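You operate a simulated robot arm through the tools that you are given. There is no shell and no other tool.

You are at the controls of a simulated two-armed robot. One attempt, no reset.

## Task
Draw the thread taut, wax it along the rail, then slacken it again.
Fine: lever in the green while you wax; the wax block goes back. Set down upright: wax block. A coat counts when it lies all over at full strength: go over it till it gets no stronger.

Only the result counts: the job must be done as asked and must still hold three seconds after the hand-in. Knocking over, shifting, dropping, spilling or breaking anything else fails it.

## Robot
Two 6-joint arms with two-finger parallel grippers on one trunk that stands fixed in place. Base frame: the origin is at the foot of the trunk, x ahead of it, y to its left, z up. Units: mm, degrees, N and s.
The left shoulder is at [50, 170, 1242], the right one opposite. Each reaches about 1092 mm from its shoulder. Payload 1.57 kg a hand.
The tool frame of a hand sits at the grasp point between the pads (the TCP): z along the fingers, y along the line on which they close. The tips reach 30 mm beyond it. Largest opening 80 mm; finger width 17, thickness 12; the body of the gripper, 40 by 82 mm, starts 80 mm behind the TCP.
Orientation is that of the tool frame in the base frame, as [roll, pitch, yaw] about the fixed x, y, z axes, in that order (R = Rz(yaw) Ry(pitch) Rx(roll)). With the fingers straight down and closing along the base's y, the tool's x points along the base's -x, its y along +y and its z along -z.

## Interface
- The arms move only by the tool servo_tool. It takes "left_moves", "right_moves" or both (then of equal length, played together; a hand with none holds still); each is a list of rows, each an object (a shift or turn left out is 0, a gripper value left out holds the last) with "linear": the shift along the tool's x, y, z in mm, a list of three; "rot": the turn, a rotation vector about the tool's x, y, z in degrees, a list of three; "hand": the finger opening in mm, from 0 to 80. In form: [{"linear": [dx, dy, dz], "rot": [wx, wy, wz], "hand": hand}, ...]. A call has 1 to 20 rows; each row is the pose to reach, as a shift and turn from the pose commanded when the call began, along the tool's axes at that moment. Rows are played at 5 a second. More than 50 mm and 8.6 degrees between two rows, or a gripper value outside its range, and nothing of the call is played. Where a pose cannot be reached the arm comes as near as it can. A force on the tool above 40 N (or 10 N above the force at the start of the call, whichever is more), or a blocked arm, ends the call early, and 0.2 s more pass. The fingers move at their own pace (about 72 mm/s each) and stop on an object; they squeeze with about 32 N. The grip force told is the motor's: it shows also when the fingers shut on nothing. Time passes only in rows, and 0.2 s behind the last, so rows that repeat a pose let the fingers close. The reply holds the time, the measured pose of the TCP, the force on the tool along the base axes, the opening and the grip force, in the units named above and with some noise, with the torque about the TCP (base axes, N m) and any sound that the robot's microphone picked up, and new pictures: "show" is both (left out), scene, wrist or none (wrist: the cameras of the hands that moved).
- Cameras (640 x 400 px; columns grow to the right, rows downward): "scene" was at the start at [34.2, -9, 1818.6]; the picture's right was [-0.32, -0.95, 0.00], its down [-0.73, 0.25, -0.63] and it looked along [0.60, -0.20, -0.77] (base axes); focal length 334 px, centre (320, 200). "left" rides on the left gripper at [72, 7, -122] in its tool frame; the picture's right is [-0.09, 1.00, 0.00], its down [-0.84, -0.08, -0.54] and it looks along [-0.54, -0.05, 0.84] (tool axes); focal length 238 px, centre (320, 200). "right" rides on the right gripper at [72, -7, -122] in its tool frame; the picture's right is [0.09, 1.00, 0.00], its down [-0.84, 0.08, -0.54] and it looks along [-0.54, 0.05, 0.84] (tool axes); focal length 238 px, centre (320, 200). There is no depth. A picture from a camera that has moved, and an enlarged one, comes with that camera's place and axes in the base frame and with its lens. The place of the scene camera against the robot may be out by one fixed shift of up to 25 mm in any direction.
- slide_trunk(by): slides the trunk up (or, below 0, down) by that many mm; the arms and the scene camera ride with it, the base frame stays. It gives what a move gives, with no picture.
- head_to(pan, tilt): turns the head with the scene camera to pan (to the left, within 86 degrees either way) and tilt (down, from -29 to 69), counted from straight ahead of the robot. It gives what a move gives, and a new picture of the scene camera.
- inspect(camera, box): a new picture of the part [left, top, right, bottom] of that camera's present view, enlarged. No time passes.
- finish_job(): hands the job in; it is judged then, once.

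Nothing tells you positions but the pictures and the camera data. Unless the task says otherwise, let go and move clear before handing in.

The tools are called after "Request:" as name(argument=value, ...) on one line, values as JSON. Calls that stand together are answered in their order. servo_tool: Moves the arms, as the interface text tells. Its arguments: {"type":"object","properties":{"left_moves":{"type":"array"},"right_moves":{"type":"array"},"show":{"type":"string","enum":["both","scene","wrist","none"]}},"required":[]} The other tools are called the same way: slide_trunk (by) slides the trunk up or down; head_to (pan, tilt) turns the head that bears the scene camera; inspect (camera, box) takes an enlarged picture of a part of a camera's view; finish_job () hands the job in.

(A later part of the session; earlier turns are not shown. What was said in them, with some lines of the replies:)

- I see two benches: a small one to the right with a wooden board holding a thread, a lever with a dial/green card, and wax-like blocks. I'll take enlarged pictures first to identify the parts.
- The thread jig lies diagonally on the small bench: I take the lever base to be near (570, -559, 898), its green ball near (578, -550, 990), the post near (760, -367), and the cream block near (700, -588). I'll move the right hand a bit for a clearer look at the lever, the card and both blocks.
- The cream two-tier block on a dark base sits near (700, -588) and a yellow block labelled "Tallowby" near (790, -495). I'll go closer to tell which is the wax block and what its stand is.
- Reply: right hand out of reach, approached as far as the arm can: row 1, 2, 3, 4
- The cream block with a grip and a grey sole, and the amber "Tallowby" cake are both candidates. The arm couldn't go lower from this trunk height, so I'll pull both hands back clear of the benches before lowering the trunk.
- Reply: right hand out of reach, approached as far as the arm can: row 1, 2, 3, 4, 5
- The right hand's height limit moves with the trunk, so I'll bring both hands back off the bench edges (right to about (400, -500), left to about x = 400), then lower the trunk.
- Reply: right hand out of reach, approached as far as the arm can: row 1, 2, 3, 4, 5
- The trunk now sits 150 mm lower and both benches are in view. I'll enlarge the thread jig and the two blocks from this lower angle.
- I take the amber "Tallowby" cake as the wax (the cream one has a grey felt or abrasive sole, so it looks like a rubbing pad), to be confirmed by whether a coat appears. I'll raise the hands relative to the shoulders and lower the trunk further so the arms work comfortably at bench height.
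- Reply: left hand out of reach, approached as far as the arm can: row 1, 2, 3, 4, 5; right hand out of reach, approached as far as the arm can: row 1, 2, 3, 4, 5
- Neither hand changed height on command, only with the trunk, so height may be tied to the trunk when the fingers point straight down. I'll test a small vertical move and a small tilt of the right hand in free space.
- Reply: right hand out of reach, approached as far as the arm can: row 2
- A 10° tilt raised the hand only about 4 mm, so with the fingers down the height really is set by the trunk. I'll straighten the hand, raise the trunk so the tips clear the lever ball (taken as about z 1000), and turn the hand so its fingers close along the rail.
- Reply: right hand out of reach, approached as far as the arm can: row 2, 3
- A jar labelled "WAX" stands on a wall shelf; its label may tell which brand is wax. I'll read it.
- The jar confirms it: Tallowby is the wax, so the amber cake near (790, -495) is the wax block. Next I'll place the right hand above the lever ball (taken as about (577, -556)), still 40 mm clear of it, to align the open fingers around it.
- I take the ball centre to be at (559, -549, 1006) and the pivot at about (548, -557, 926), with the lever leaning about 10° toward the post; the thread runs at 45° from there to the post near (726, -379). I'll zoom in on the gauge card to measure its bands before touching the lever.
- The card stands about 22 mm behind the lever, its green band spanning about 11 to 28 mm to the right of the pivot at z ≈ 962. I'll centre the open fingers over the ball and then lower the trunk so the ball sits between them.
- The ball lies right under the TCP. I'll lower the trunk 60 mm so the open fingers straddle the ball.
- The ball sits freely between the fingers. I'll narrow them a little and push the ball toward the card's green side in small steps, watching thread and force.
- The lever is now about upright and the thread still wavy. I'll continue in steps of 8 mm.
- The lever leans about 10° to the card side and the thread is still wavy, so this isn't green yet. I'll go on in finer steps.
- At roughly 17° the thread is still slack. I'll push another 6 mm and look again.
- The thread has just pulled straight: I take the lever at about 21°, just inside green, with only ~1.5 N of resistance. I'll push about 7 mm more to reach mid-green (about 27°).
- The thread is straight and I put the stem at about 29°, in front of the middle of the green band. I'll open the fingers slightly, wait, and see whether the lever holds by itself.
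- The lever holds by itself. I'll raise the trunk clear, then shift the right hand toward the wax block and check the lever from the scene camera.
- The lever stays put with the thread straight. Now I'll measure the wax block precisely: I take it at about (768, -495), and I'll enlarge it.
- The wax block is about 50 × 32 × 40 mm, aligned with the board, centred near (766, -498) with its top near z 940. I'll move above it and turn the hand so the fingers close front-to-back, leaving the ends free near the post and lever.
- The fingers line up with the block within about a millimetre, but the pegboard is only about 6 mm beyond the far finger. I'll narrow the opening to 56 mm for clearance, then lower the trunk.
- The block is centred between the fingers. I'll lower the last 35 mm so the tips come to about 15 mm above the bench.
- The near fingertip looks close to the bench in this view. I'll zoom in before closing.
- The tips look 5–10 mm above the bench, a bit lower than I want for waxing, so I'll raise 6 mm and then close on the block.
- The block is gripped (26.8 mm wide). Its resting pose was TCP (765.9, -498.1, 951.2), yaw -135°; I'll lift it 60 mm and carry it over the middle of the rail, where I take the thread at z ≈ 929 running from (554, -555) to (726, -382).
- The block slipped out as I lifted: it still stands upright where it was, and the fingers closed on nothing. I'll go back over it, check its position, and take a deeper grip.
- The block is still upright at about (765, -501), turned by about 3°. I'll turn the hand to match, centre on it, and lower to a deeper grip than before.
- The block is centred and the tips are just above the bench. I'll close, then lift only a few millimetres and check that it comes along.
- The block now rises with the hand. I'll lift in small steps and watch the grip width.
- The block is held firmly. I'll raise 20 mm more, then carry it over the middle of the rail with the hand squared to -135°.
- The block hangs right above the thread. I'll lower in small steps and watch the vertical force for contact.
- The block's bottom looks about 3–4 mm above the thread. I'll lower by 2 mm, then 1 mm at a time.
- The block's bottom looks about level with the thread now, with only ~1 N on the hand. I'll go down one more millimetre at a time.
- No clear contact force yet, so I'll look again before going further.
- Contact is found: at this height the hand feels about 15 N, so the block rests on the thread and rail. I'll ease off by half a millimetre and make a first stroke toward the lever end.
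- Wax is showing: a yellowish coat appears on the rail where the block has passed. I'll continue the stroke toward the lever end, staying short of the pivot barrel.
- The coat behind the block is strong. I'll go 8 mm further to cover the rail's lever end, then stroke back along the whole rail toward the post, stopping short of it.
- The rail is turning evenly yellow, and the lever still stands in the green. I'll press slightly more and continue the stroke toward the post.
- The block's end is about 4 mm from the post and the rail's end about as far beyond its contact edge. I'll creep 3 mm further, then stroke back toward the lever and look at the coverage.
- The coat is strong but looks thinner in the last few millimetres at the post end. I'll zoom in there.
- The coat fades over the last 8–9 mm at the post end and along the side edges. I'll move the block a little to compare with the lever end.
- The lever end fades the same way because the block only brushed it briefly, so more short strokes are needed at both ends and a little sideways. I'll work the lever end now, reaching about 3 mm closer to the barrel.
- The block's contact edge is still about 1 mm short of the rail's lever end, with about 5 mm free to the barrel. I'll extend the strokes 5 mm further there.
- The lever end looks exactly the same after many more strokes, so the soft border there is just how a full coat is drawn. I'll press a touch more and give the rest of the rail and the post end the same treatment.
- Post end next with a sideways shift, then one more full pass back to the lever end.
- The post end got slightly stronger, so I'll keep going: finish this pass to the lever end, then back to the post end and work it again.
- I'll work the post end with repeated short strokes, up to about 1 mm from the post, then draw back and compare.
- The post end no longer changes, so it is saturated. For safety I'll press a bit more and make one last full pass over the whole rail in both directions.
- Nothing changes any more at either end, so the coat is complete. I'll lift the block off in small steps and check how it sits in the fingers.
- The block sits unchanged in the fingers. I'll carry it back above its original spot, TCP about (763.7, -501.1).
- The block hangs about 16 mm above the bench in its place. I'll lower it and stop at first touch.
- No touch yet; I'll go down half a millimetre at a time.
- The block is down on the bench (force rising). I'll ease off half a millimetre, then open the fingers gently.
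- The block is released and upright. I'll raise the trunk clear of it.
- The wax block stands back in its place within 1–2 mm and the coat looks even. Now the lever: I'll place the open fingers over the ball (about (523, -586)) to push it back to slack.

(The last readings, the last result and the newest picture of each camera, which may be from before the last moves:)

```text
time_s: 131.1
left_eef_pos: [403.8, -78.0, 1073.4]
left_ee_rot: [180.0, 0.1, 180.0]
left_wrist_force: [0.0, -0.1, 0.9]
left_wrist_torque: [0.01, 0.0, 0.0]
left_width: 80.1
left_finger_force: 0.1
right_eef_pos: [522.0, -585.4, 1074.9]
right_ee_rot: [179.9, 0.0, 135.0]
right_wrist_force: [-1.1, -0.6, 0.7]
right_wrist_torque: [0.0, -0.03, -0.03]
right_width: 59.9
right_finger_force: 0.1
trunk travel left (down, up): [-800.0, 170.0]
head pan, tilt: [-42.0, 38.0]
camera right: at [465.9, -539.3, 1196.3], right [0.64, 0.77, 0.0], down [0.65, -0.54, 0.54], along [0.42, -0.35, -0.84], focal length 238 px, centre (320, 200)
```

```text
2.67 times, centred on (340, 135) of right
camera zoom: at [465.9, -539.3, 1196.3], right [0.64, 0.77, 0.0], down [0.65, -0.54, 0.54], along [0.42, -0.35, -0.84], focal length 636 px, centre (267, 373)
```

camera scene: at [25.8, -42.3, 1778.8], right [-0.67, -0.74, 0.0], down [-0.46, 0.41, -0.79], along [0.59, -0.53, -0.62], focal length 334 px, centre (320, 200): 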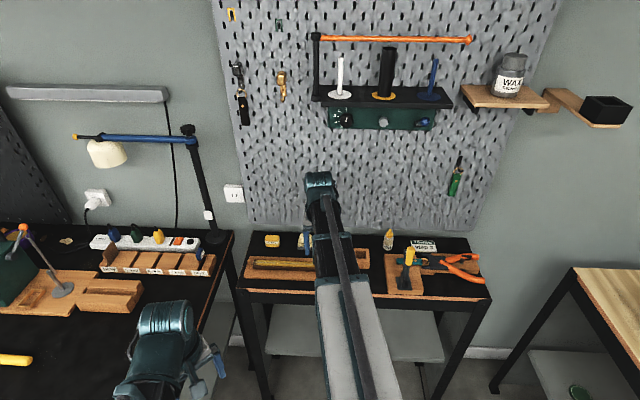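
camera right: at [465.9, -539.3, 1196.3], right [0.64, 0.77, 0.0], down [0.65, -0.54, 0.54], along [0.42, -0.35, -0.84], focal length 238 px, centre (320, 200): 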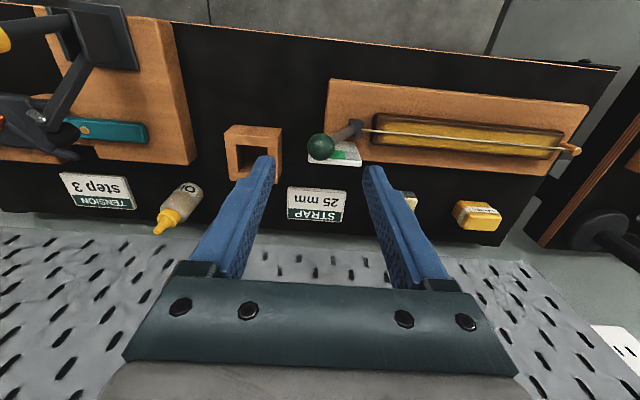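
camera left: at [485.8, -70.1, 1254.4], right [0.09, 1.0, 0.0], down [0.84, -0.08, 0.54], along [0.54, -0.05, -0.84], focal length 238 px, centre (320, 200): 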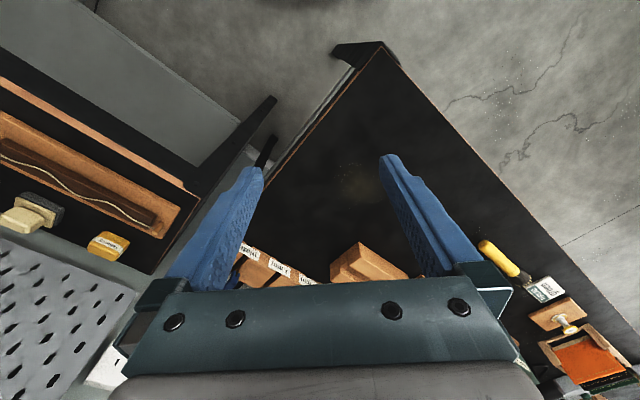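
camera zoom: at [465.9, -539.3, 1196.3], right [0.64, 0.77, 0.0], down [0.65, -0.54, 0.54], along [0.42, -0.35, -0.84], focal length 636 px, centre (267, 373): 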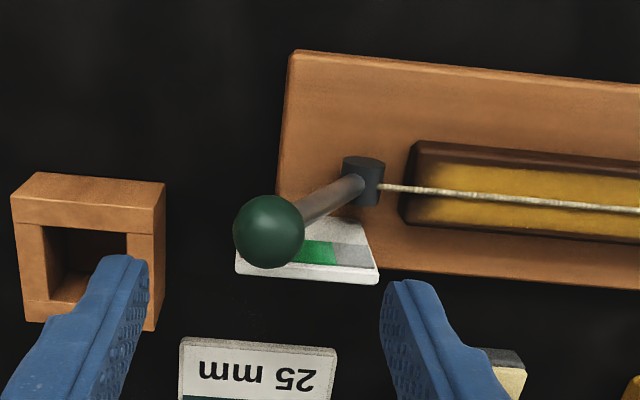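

Same pose as when I released it, and the lever has not moved. I'll narrow to 50 mm and lower the trunk 65 mm around the ball.

Request:
servo_tool(right_moves=[{"hand": 50}, {"hand": 50}], show="none")

Request:
slide_trunk(by=-65)

Request:
inspect(camera="right", box=[220, 80, 420, 230])

```text
time_s: 131.7
left_eef_pos: [403.8, -76.3, 1075.2]
left_ee_rot: [-180.0, 0.1, 180.0]
left_wrist_force: [-1.0, 0.1, -0.1]
left_wrist_torque: [0.01, 0.0, -0.01]
left_width: 80.1
left_finger_force: 0.0
right_eef_pos: [522.3, -585.8, 1074.4]
right_ee_rot: [180.0, 0.0, 135.1]
right_wrist_force: [0.6, 0.5, 0.0]
right_wrist_torque: [0.03, 0.01, 0.02]
right_width: 50.1
right_finger_force: 0.0
trunk travel left (down, up): [-800.0, 170.0]
head pan, tilt: [-42.0, 38.0]
```

```text
time_s: 132.8
left_eef_pos: [403.8, -77.7, 1010.1]
left_ee_rot: [180.0, 0.1, -180.0]
left_wrist_force: [-0.2, 0.0, -0.4]
left_wrist_torque: [-0.05, -0.01, 0.01]
left_width: 80.0
left_finger_force: 0.1
right_eef_pos: [522.6, -586.4, 1009.3]
right_ee_rot: [-179.9, 0.1, 135.1]
right_wrist_force: [-0.2, -0.6, -0.1]
right_wrist_torque: [-0.02, -0.01, 0.0]
right_width: 49.9
right_finger_force: 0.1
trunk travel left (down, up): [-735.0, 235.0]
head pan, tilt: [-42.0, 38.0]
```

```text
2.67 times, centred on (320, 155) of right
camera zoom: at [465.9, -539.1, 1131.3], right [0.64, 0.77, 0.0], down [0.65, -0.54, 0.54], along [0.42, -0.35, -0.84], focal length 636 px, centre (320, 320)
```

zoom: 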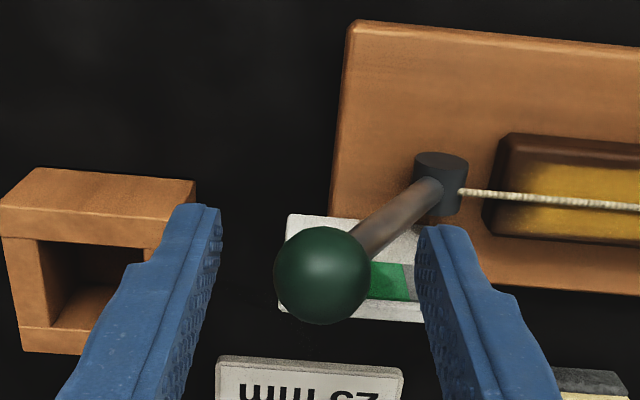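

The ball is between the fingers. I'll narrow to 40 mm and push it back toward the post, slowly.

Request:
servo_tool(right_moves=[{"linear": [0, 0, 0], "hand": 40}, {"linear": [0, 5, 0]}, {"linear": [0, 10, 0]}, {"linear": [0, 15, 0]}, {"linear": [0, 20, 0]}, {"linear": [0, 25, 0]}, {"linear": [0, 30, 0]}, {"linear": [0, 35, 0]}, {"linear": [0, 40, 0]}, {"linear": [0, 44, 0]}, {"linear": [0, 44, 0]}], show="wrist")

Request:
inspect(camera="right", box=[220, 80, 420, 230])

Request:
inspect(camera="scene", box=[230, 180, 370, 270])

```text
time_s: 135.2
left_eef_pos: [404.3, -77.3, 1009.9]
left_ee_rot: [-180.0, 0.1, -179.9]
left_wrist_force: [0.8, -0.5, -0.2]
left_wrist_torque: [-0.03, 0.01, 0.0]
left_width: 79.9
left_finger_force: 0.0
right_eef_pos: [553.2, -554.3, 1009.4]
right_ee_rot: [180.0, 0.1, 135.0]
right_wrist_force: [-0.2, -0.4, 0.7]
right_wrist_torque: [-0.01, 0.01, 0.01]
right_width: 40.9
right_finger_force: 0.9
trunk travel left (down, up): [-735.0, 235.0]
head pan, tilt: [-42.0, 38.0]
camera right: at [497.2, -508.4, 1131.2], right [0.64, 0.77, 0.0], down [0.65, -0.54, 0.54], along [0.42, -0.35, -0.84], focal length 238 px, centre (320, 200)
```

right: 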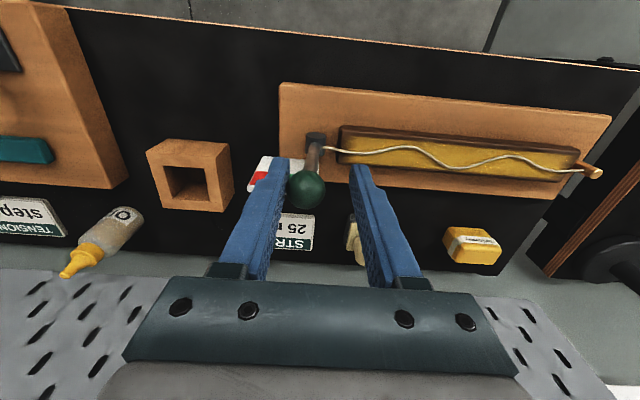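

```text
2.67 times, centred on (320, 155) of right
camera zoom: at [497.2, -508.4, 1131.2], right [0.64, 0.77, 0.0], down [0.65, -0.54, 0.54], along [0.42, -0.35, -0.84], focal length 636 px, centre (320, 320)
```

zoom: 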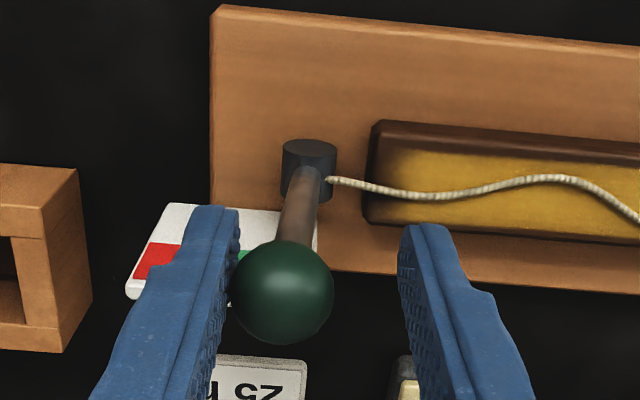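

```text
4.44 times, centred on (300, 225) of scene
camera zoom: at [25.8, -42.4, 1713.8], right [-0.67, -0.74, 0.0], down [-0.46, 0.41, -0.79], along [0.59, -0.53, -0.62], focal length 1483 px, centre (409, 89)
```

zoom: 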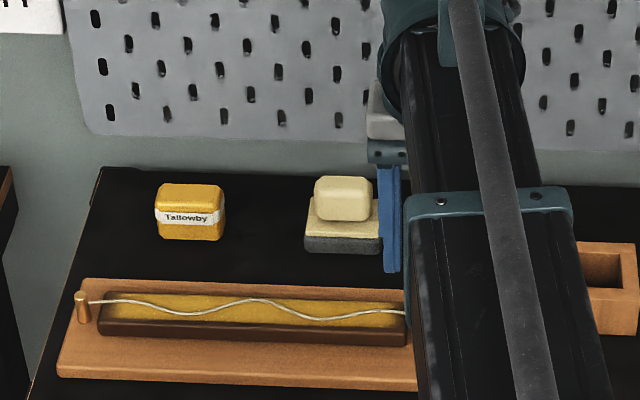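

The thread has gone slack again. I'll push the lever on to its original lean toward the post (about 15 mm more), watching the force for a stop.

Request:
servo_tool(right_moves=[{"linear": [0, 4, 0]}, {"linear": [0, 8, 0]}, {"linear": [0, 11, 0]}, {"linear": [0, 13, 0]}, {"linear": [0, 15, 0]}, {"linear": [0, 15, 0]}], show="none")

Request:
inspect(camera="right", box=[220, 80, 420, 230])

```text
time_s: 136.6
left_eef_pos: [404.1, -76.2, 1008.9]
left_ee_rot: [-179.9, 0.1, -179.9]
left_wrist_force: [0.7, 0.1, 0.8]
left_wrist_torque: [-0.02, 0.01, 0.02]
left_width: 80.1
left_finger_force: 0.0
right_eef_pos: [564.6, -543.5, 1009.3]
right_ee_rot: [180.0, 0.1, 135.1]
right_wrist_force: [-1.6, -0.4, -0.1]
right_wrist_torque: [-0.01, 0.0, -0.02]
right_width: 40.8
right_finger_force: 0.7
trunk travel left (down, up): [-735.0, 235.0]
head pan, tilt: [-42.0, 38.0]
```

```text
2.67 times, centred on (320, 155) of right
camera zoom: at [507.7, -497.5, 1131.2], right [0.64, 0.77, 0.0], down [0.65, -0.54, 0.54], along [0.42, -0.35, -0.84], focal length 636 px, centre (320, 320)
```

zoom: 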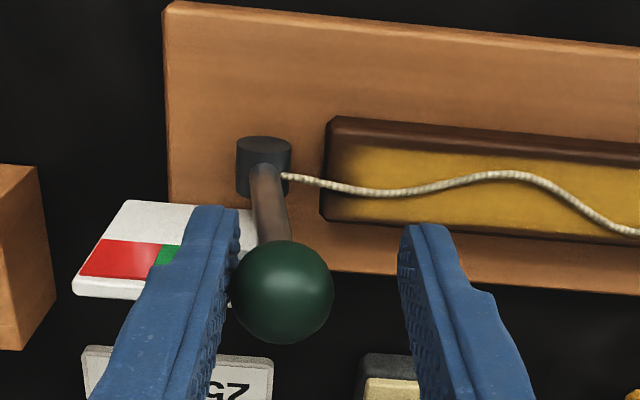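

The lever leans slightly toward the post; about 3.5 mm more gives the starting position. Then I'll open and let go.

Request:
servo_tool(right_moves=[{"linear": [0, 2, 0]}, {"linear": [0, 3.5, 0]}, {"linear": [0, 3.5, 0]}, {"linear": [0, 0, 0], "hand": 50}, {"linear": [0, -5, 0], "hand": 60}, {"linear": [0, -5, 0], "hand": 64}, {"linear": [0, -5, 0], "hand": 64}], show="none")

Request:
inspect(camera="right", box=[220, 80, 420, 230])

```text
time_s: 138.2
left_eef_pos: [404.5, -76.5, 1009.3]
left_ee_rot: [-180.0, 0.1, -180.0]
left_wrist_force: [-0.7, -0.5, -0.3]
left_wrist_torque: [-0.03, 0.0, 0.02]
left_width: 79.8
left_finger_force: 0.2
right_eef_pos: [560.6, -546.8, 1010.1]
right_ee_rot: [180.0, 0.1, 135.0]
right_wrist_force: [0.1, 1.2, 0.3]
right_wrist_torque: [0.0, -0.03, 0.0]
right_width: 64.0
right_finger_force: 0.1
trunk travel left (down, up): [-735.0, 235.0]
head pan, tilt: [-42.0, 38.0]
```

```text
2.67 times, centred on (320, 155) of right
camera zoom: at [504.0, -500.9, 1131.2], right [0.64, 0.77, 0.0], down [0.65, -0.54, 0.54], along [0.42, -0.35, -0.84], focal length 636 px, centre (320, 320)
```

zoom: 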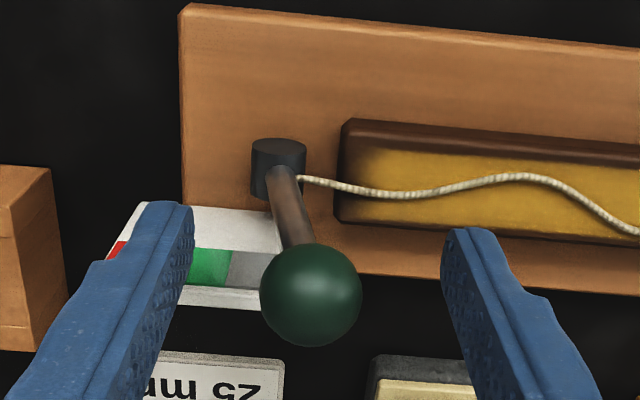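

The lever is back at its starting lean and the thread is slack. I'll raise the trunk and pull the right hand clear.

Request:
slide_trunk(by=70)

Request:
servo_tool(right_moves=[{"linear": [25, 0, 0]}, {"linear": [50, 0, 0]}, {"linear": [80, -5, 0]}, {"linear": [110, -15, 0]}, {"linear": [140, -30, 0]}, {"linear": [160, -50, 0]}, {"linear": [170, -60, 0]}, {"linear": [170, -60, 0]}], show="both")

Request:
inspect(camera="scene", box=[240, 215, 390, 300])

Request:
inspect(camera="scene", box=[240, 230, 340, 290])

```text
time_s: 139.2
left_eef_pos: [403.9, -77.4, 1078.8]
left_ee_rot: [-180.0, 0.0, -180.0]
left_wrist_force: [-0.4, -0.2, -0.6]
left_wrist_torque: [0.02, 0.02, 0.0]
left_width: 79.9
left_finger_force: 0.1
right_eef_pos: [560.7, -547.9, 1079.6]
right_ee_rot: [180.0, 0.0, 134.9]
right_wrist_force: [0.8, 0.7, 0.1]
right_wrist_torque: [-0.03, 0.02, 0.0]
right_width: 64.1
right_finger_force: 0.0
trunk travel left (down, up): [-805.0, 165.0]
head pan, tilt: [-42.0, 38.0]
```

```text
time_s: 141.0
left_eef_pos: [404.1, -76.3, 1079.0]
left_ee_rot: [180.0, 0.0, 179.9]
left_wrist_force: [0.0, -0.2, -0.5]
left_wrist_torque: [-0.02, -0.04, 0.01]
left_width: 80.1
left_finger_force: 0.1
right_eef_pos: [397.2, -468.7, 1079.8]
right_ee_rot: [180.0, 0.1, 135.0]
right_wrist_force: [-0.3, -0.9, 0.3]
right_wrist_torque: [-0.01, 0.0, 0.02]
right_width: 63.9
right_finger_force: 0.1
trunk travel left (down, up): [-805.0, 165.0]
head pan, tilt: [-42.0, 38.0]
camera scene: at [25.9, -42.4, 1783.8], right [-0.67, -0.74, 0.0], down [-0.46, 0.41, -0.79], along [0.59, -0.53, -0.62], focal length 334 px, centre (320, 200)
camera right: at [341.6, -422.8, 1201.2], right [0.64, 0.77, 0.0], down [0.65, -0.54, 0.54], along [0.42, -0.35, -0.84], focal length 238 px, centre (320, 200)
```

scene: 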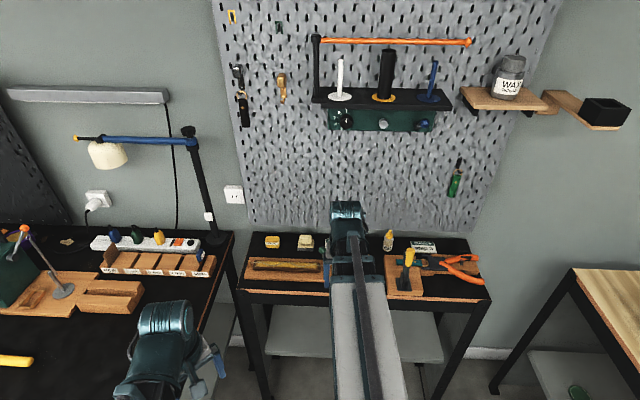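
right: 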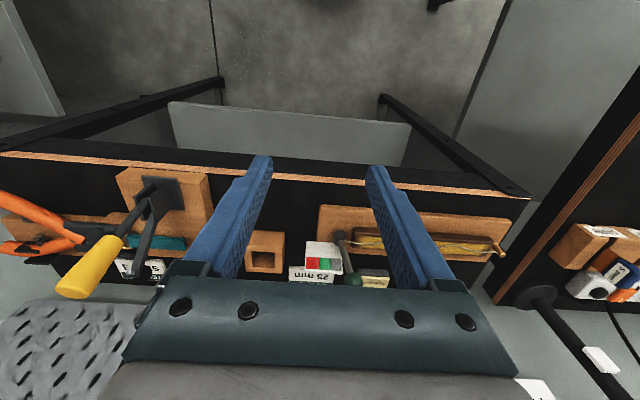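

```text
4.27 times, centred on (315, 258) of scene
camera zoom: at [25.9, -42.4, 1783.8], right [-0.67, -0.74, 0.0], down [-0.46, 0.41, -0.79], along [0.59, -0.53, -0.62], focal length 1424 px, centre (341, -45)
```

zoom: 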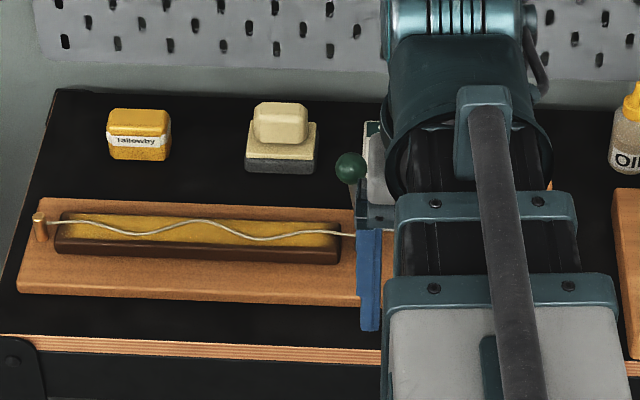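

```text
6.40 times, centred on (290, 260) of scene
camera zoom: at [25.9, -42.4, 1783.8], right [-0.67, -0.74, 0.0], down [-0.46, 0.41, -0.79], along [0.59, -0.53, -0.62], focal length 2136 px, centre (512, -184)
```

zoom: 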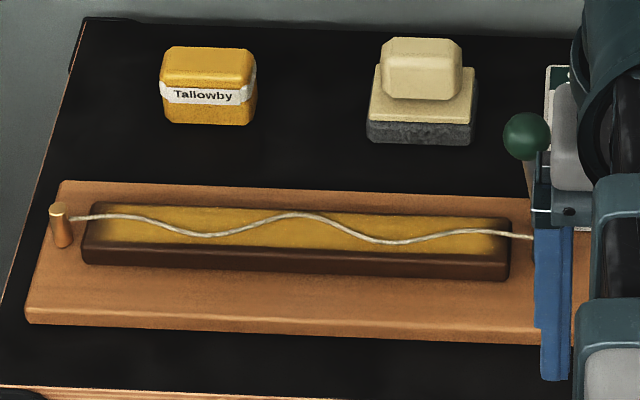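

The thread is slack, the wax block stands where it was, and the coat looks even. I'll take one last close look at both rail ends before handing in.

Request:
inspect(camera="scene", box=[246, 255, 286, 280])

Request:
inspect(camera="scene", box=[290, 255, 330, 280])

```text
16.00 times, centred on (266, 268) of scene
camera zoom: at [25.9, -42.4, 1783.8], right [-0.67, -0.74, 0.0], down [-0.46, 0.41, -0.79], along [0.59, -0.53, -0.62], focal length 5339 px, centre (1184, -880)
```

zoom: 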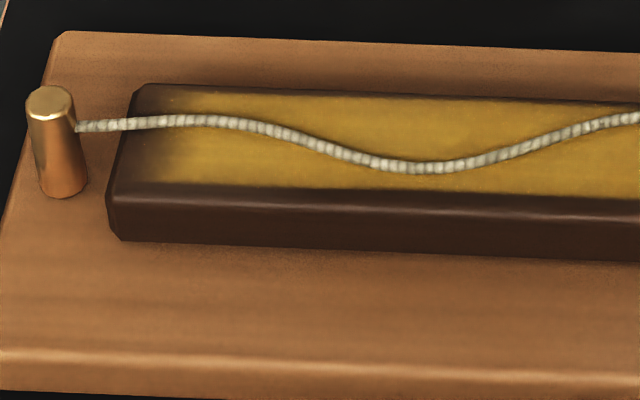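

```text
16.00 times, centred on (310, 268) of scene
camera zoom: at [25.9, -42.4, 1783.8], right [-0.67, -0.74, 0.0], down [-0.46, 0.41, -0.79], along [0.59, -0.53, -0.62], focal length 5339 px, centre (480, -880)
```

zoom: 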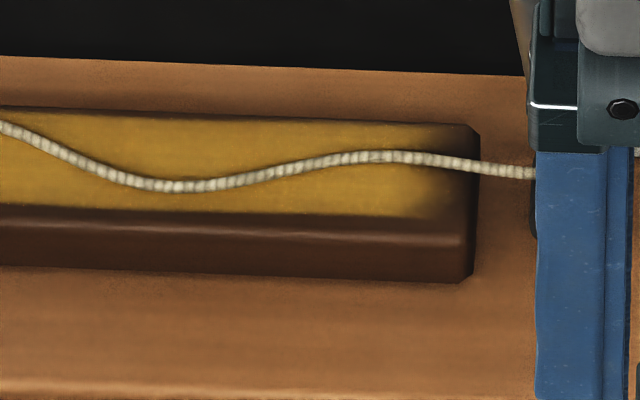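

Both rail ends look alike with an even coat between them, the thread is slack, the wax block stands upright in its place, and both hands are clear. I'm handing in the job.

Request:
finish_job()

```text
The job is handed in.
```

I drew the thread taut, waxed it along the rail and slackened it again, then handed the job in. I haven't been told how it was judged.

- **Tension:** I set the lever at about 29°, which I measured as mid-green. From the higher scene camera it looks nearer the red edge, because the card stands behind the lever. It held there on its own throughout the waxing.
- **Coat:** I used the amber "Tallowby" block; the "WAX Tallowby" jar on the shelf showed it was the wax. I went over the rail until further strokes made no visible difference. The coat still fades over roughly the last centimetre at each end. I took that as the edge of a full coat, because both ends look alike and stopped changing.
- **Wax block:** It slipped out of the fingers on my first lift but stayed upright on the bench. After waxing I set it back upright, about 1–2 mm from where it started.
- **End state:** The lever is back at its starting lean, the thread is slack, and both hands are clear of the bench. I saw nothing else moved or knocked over.
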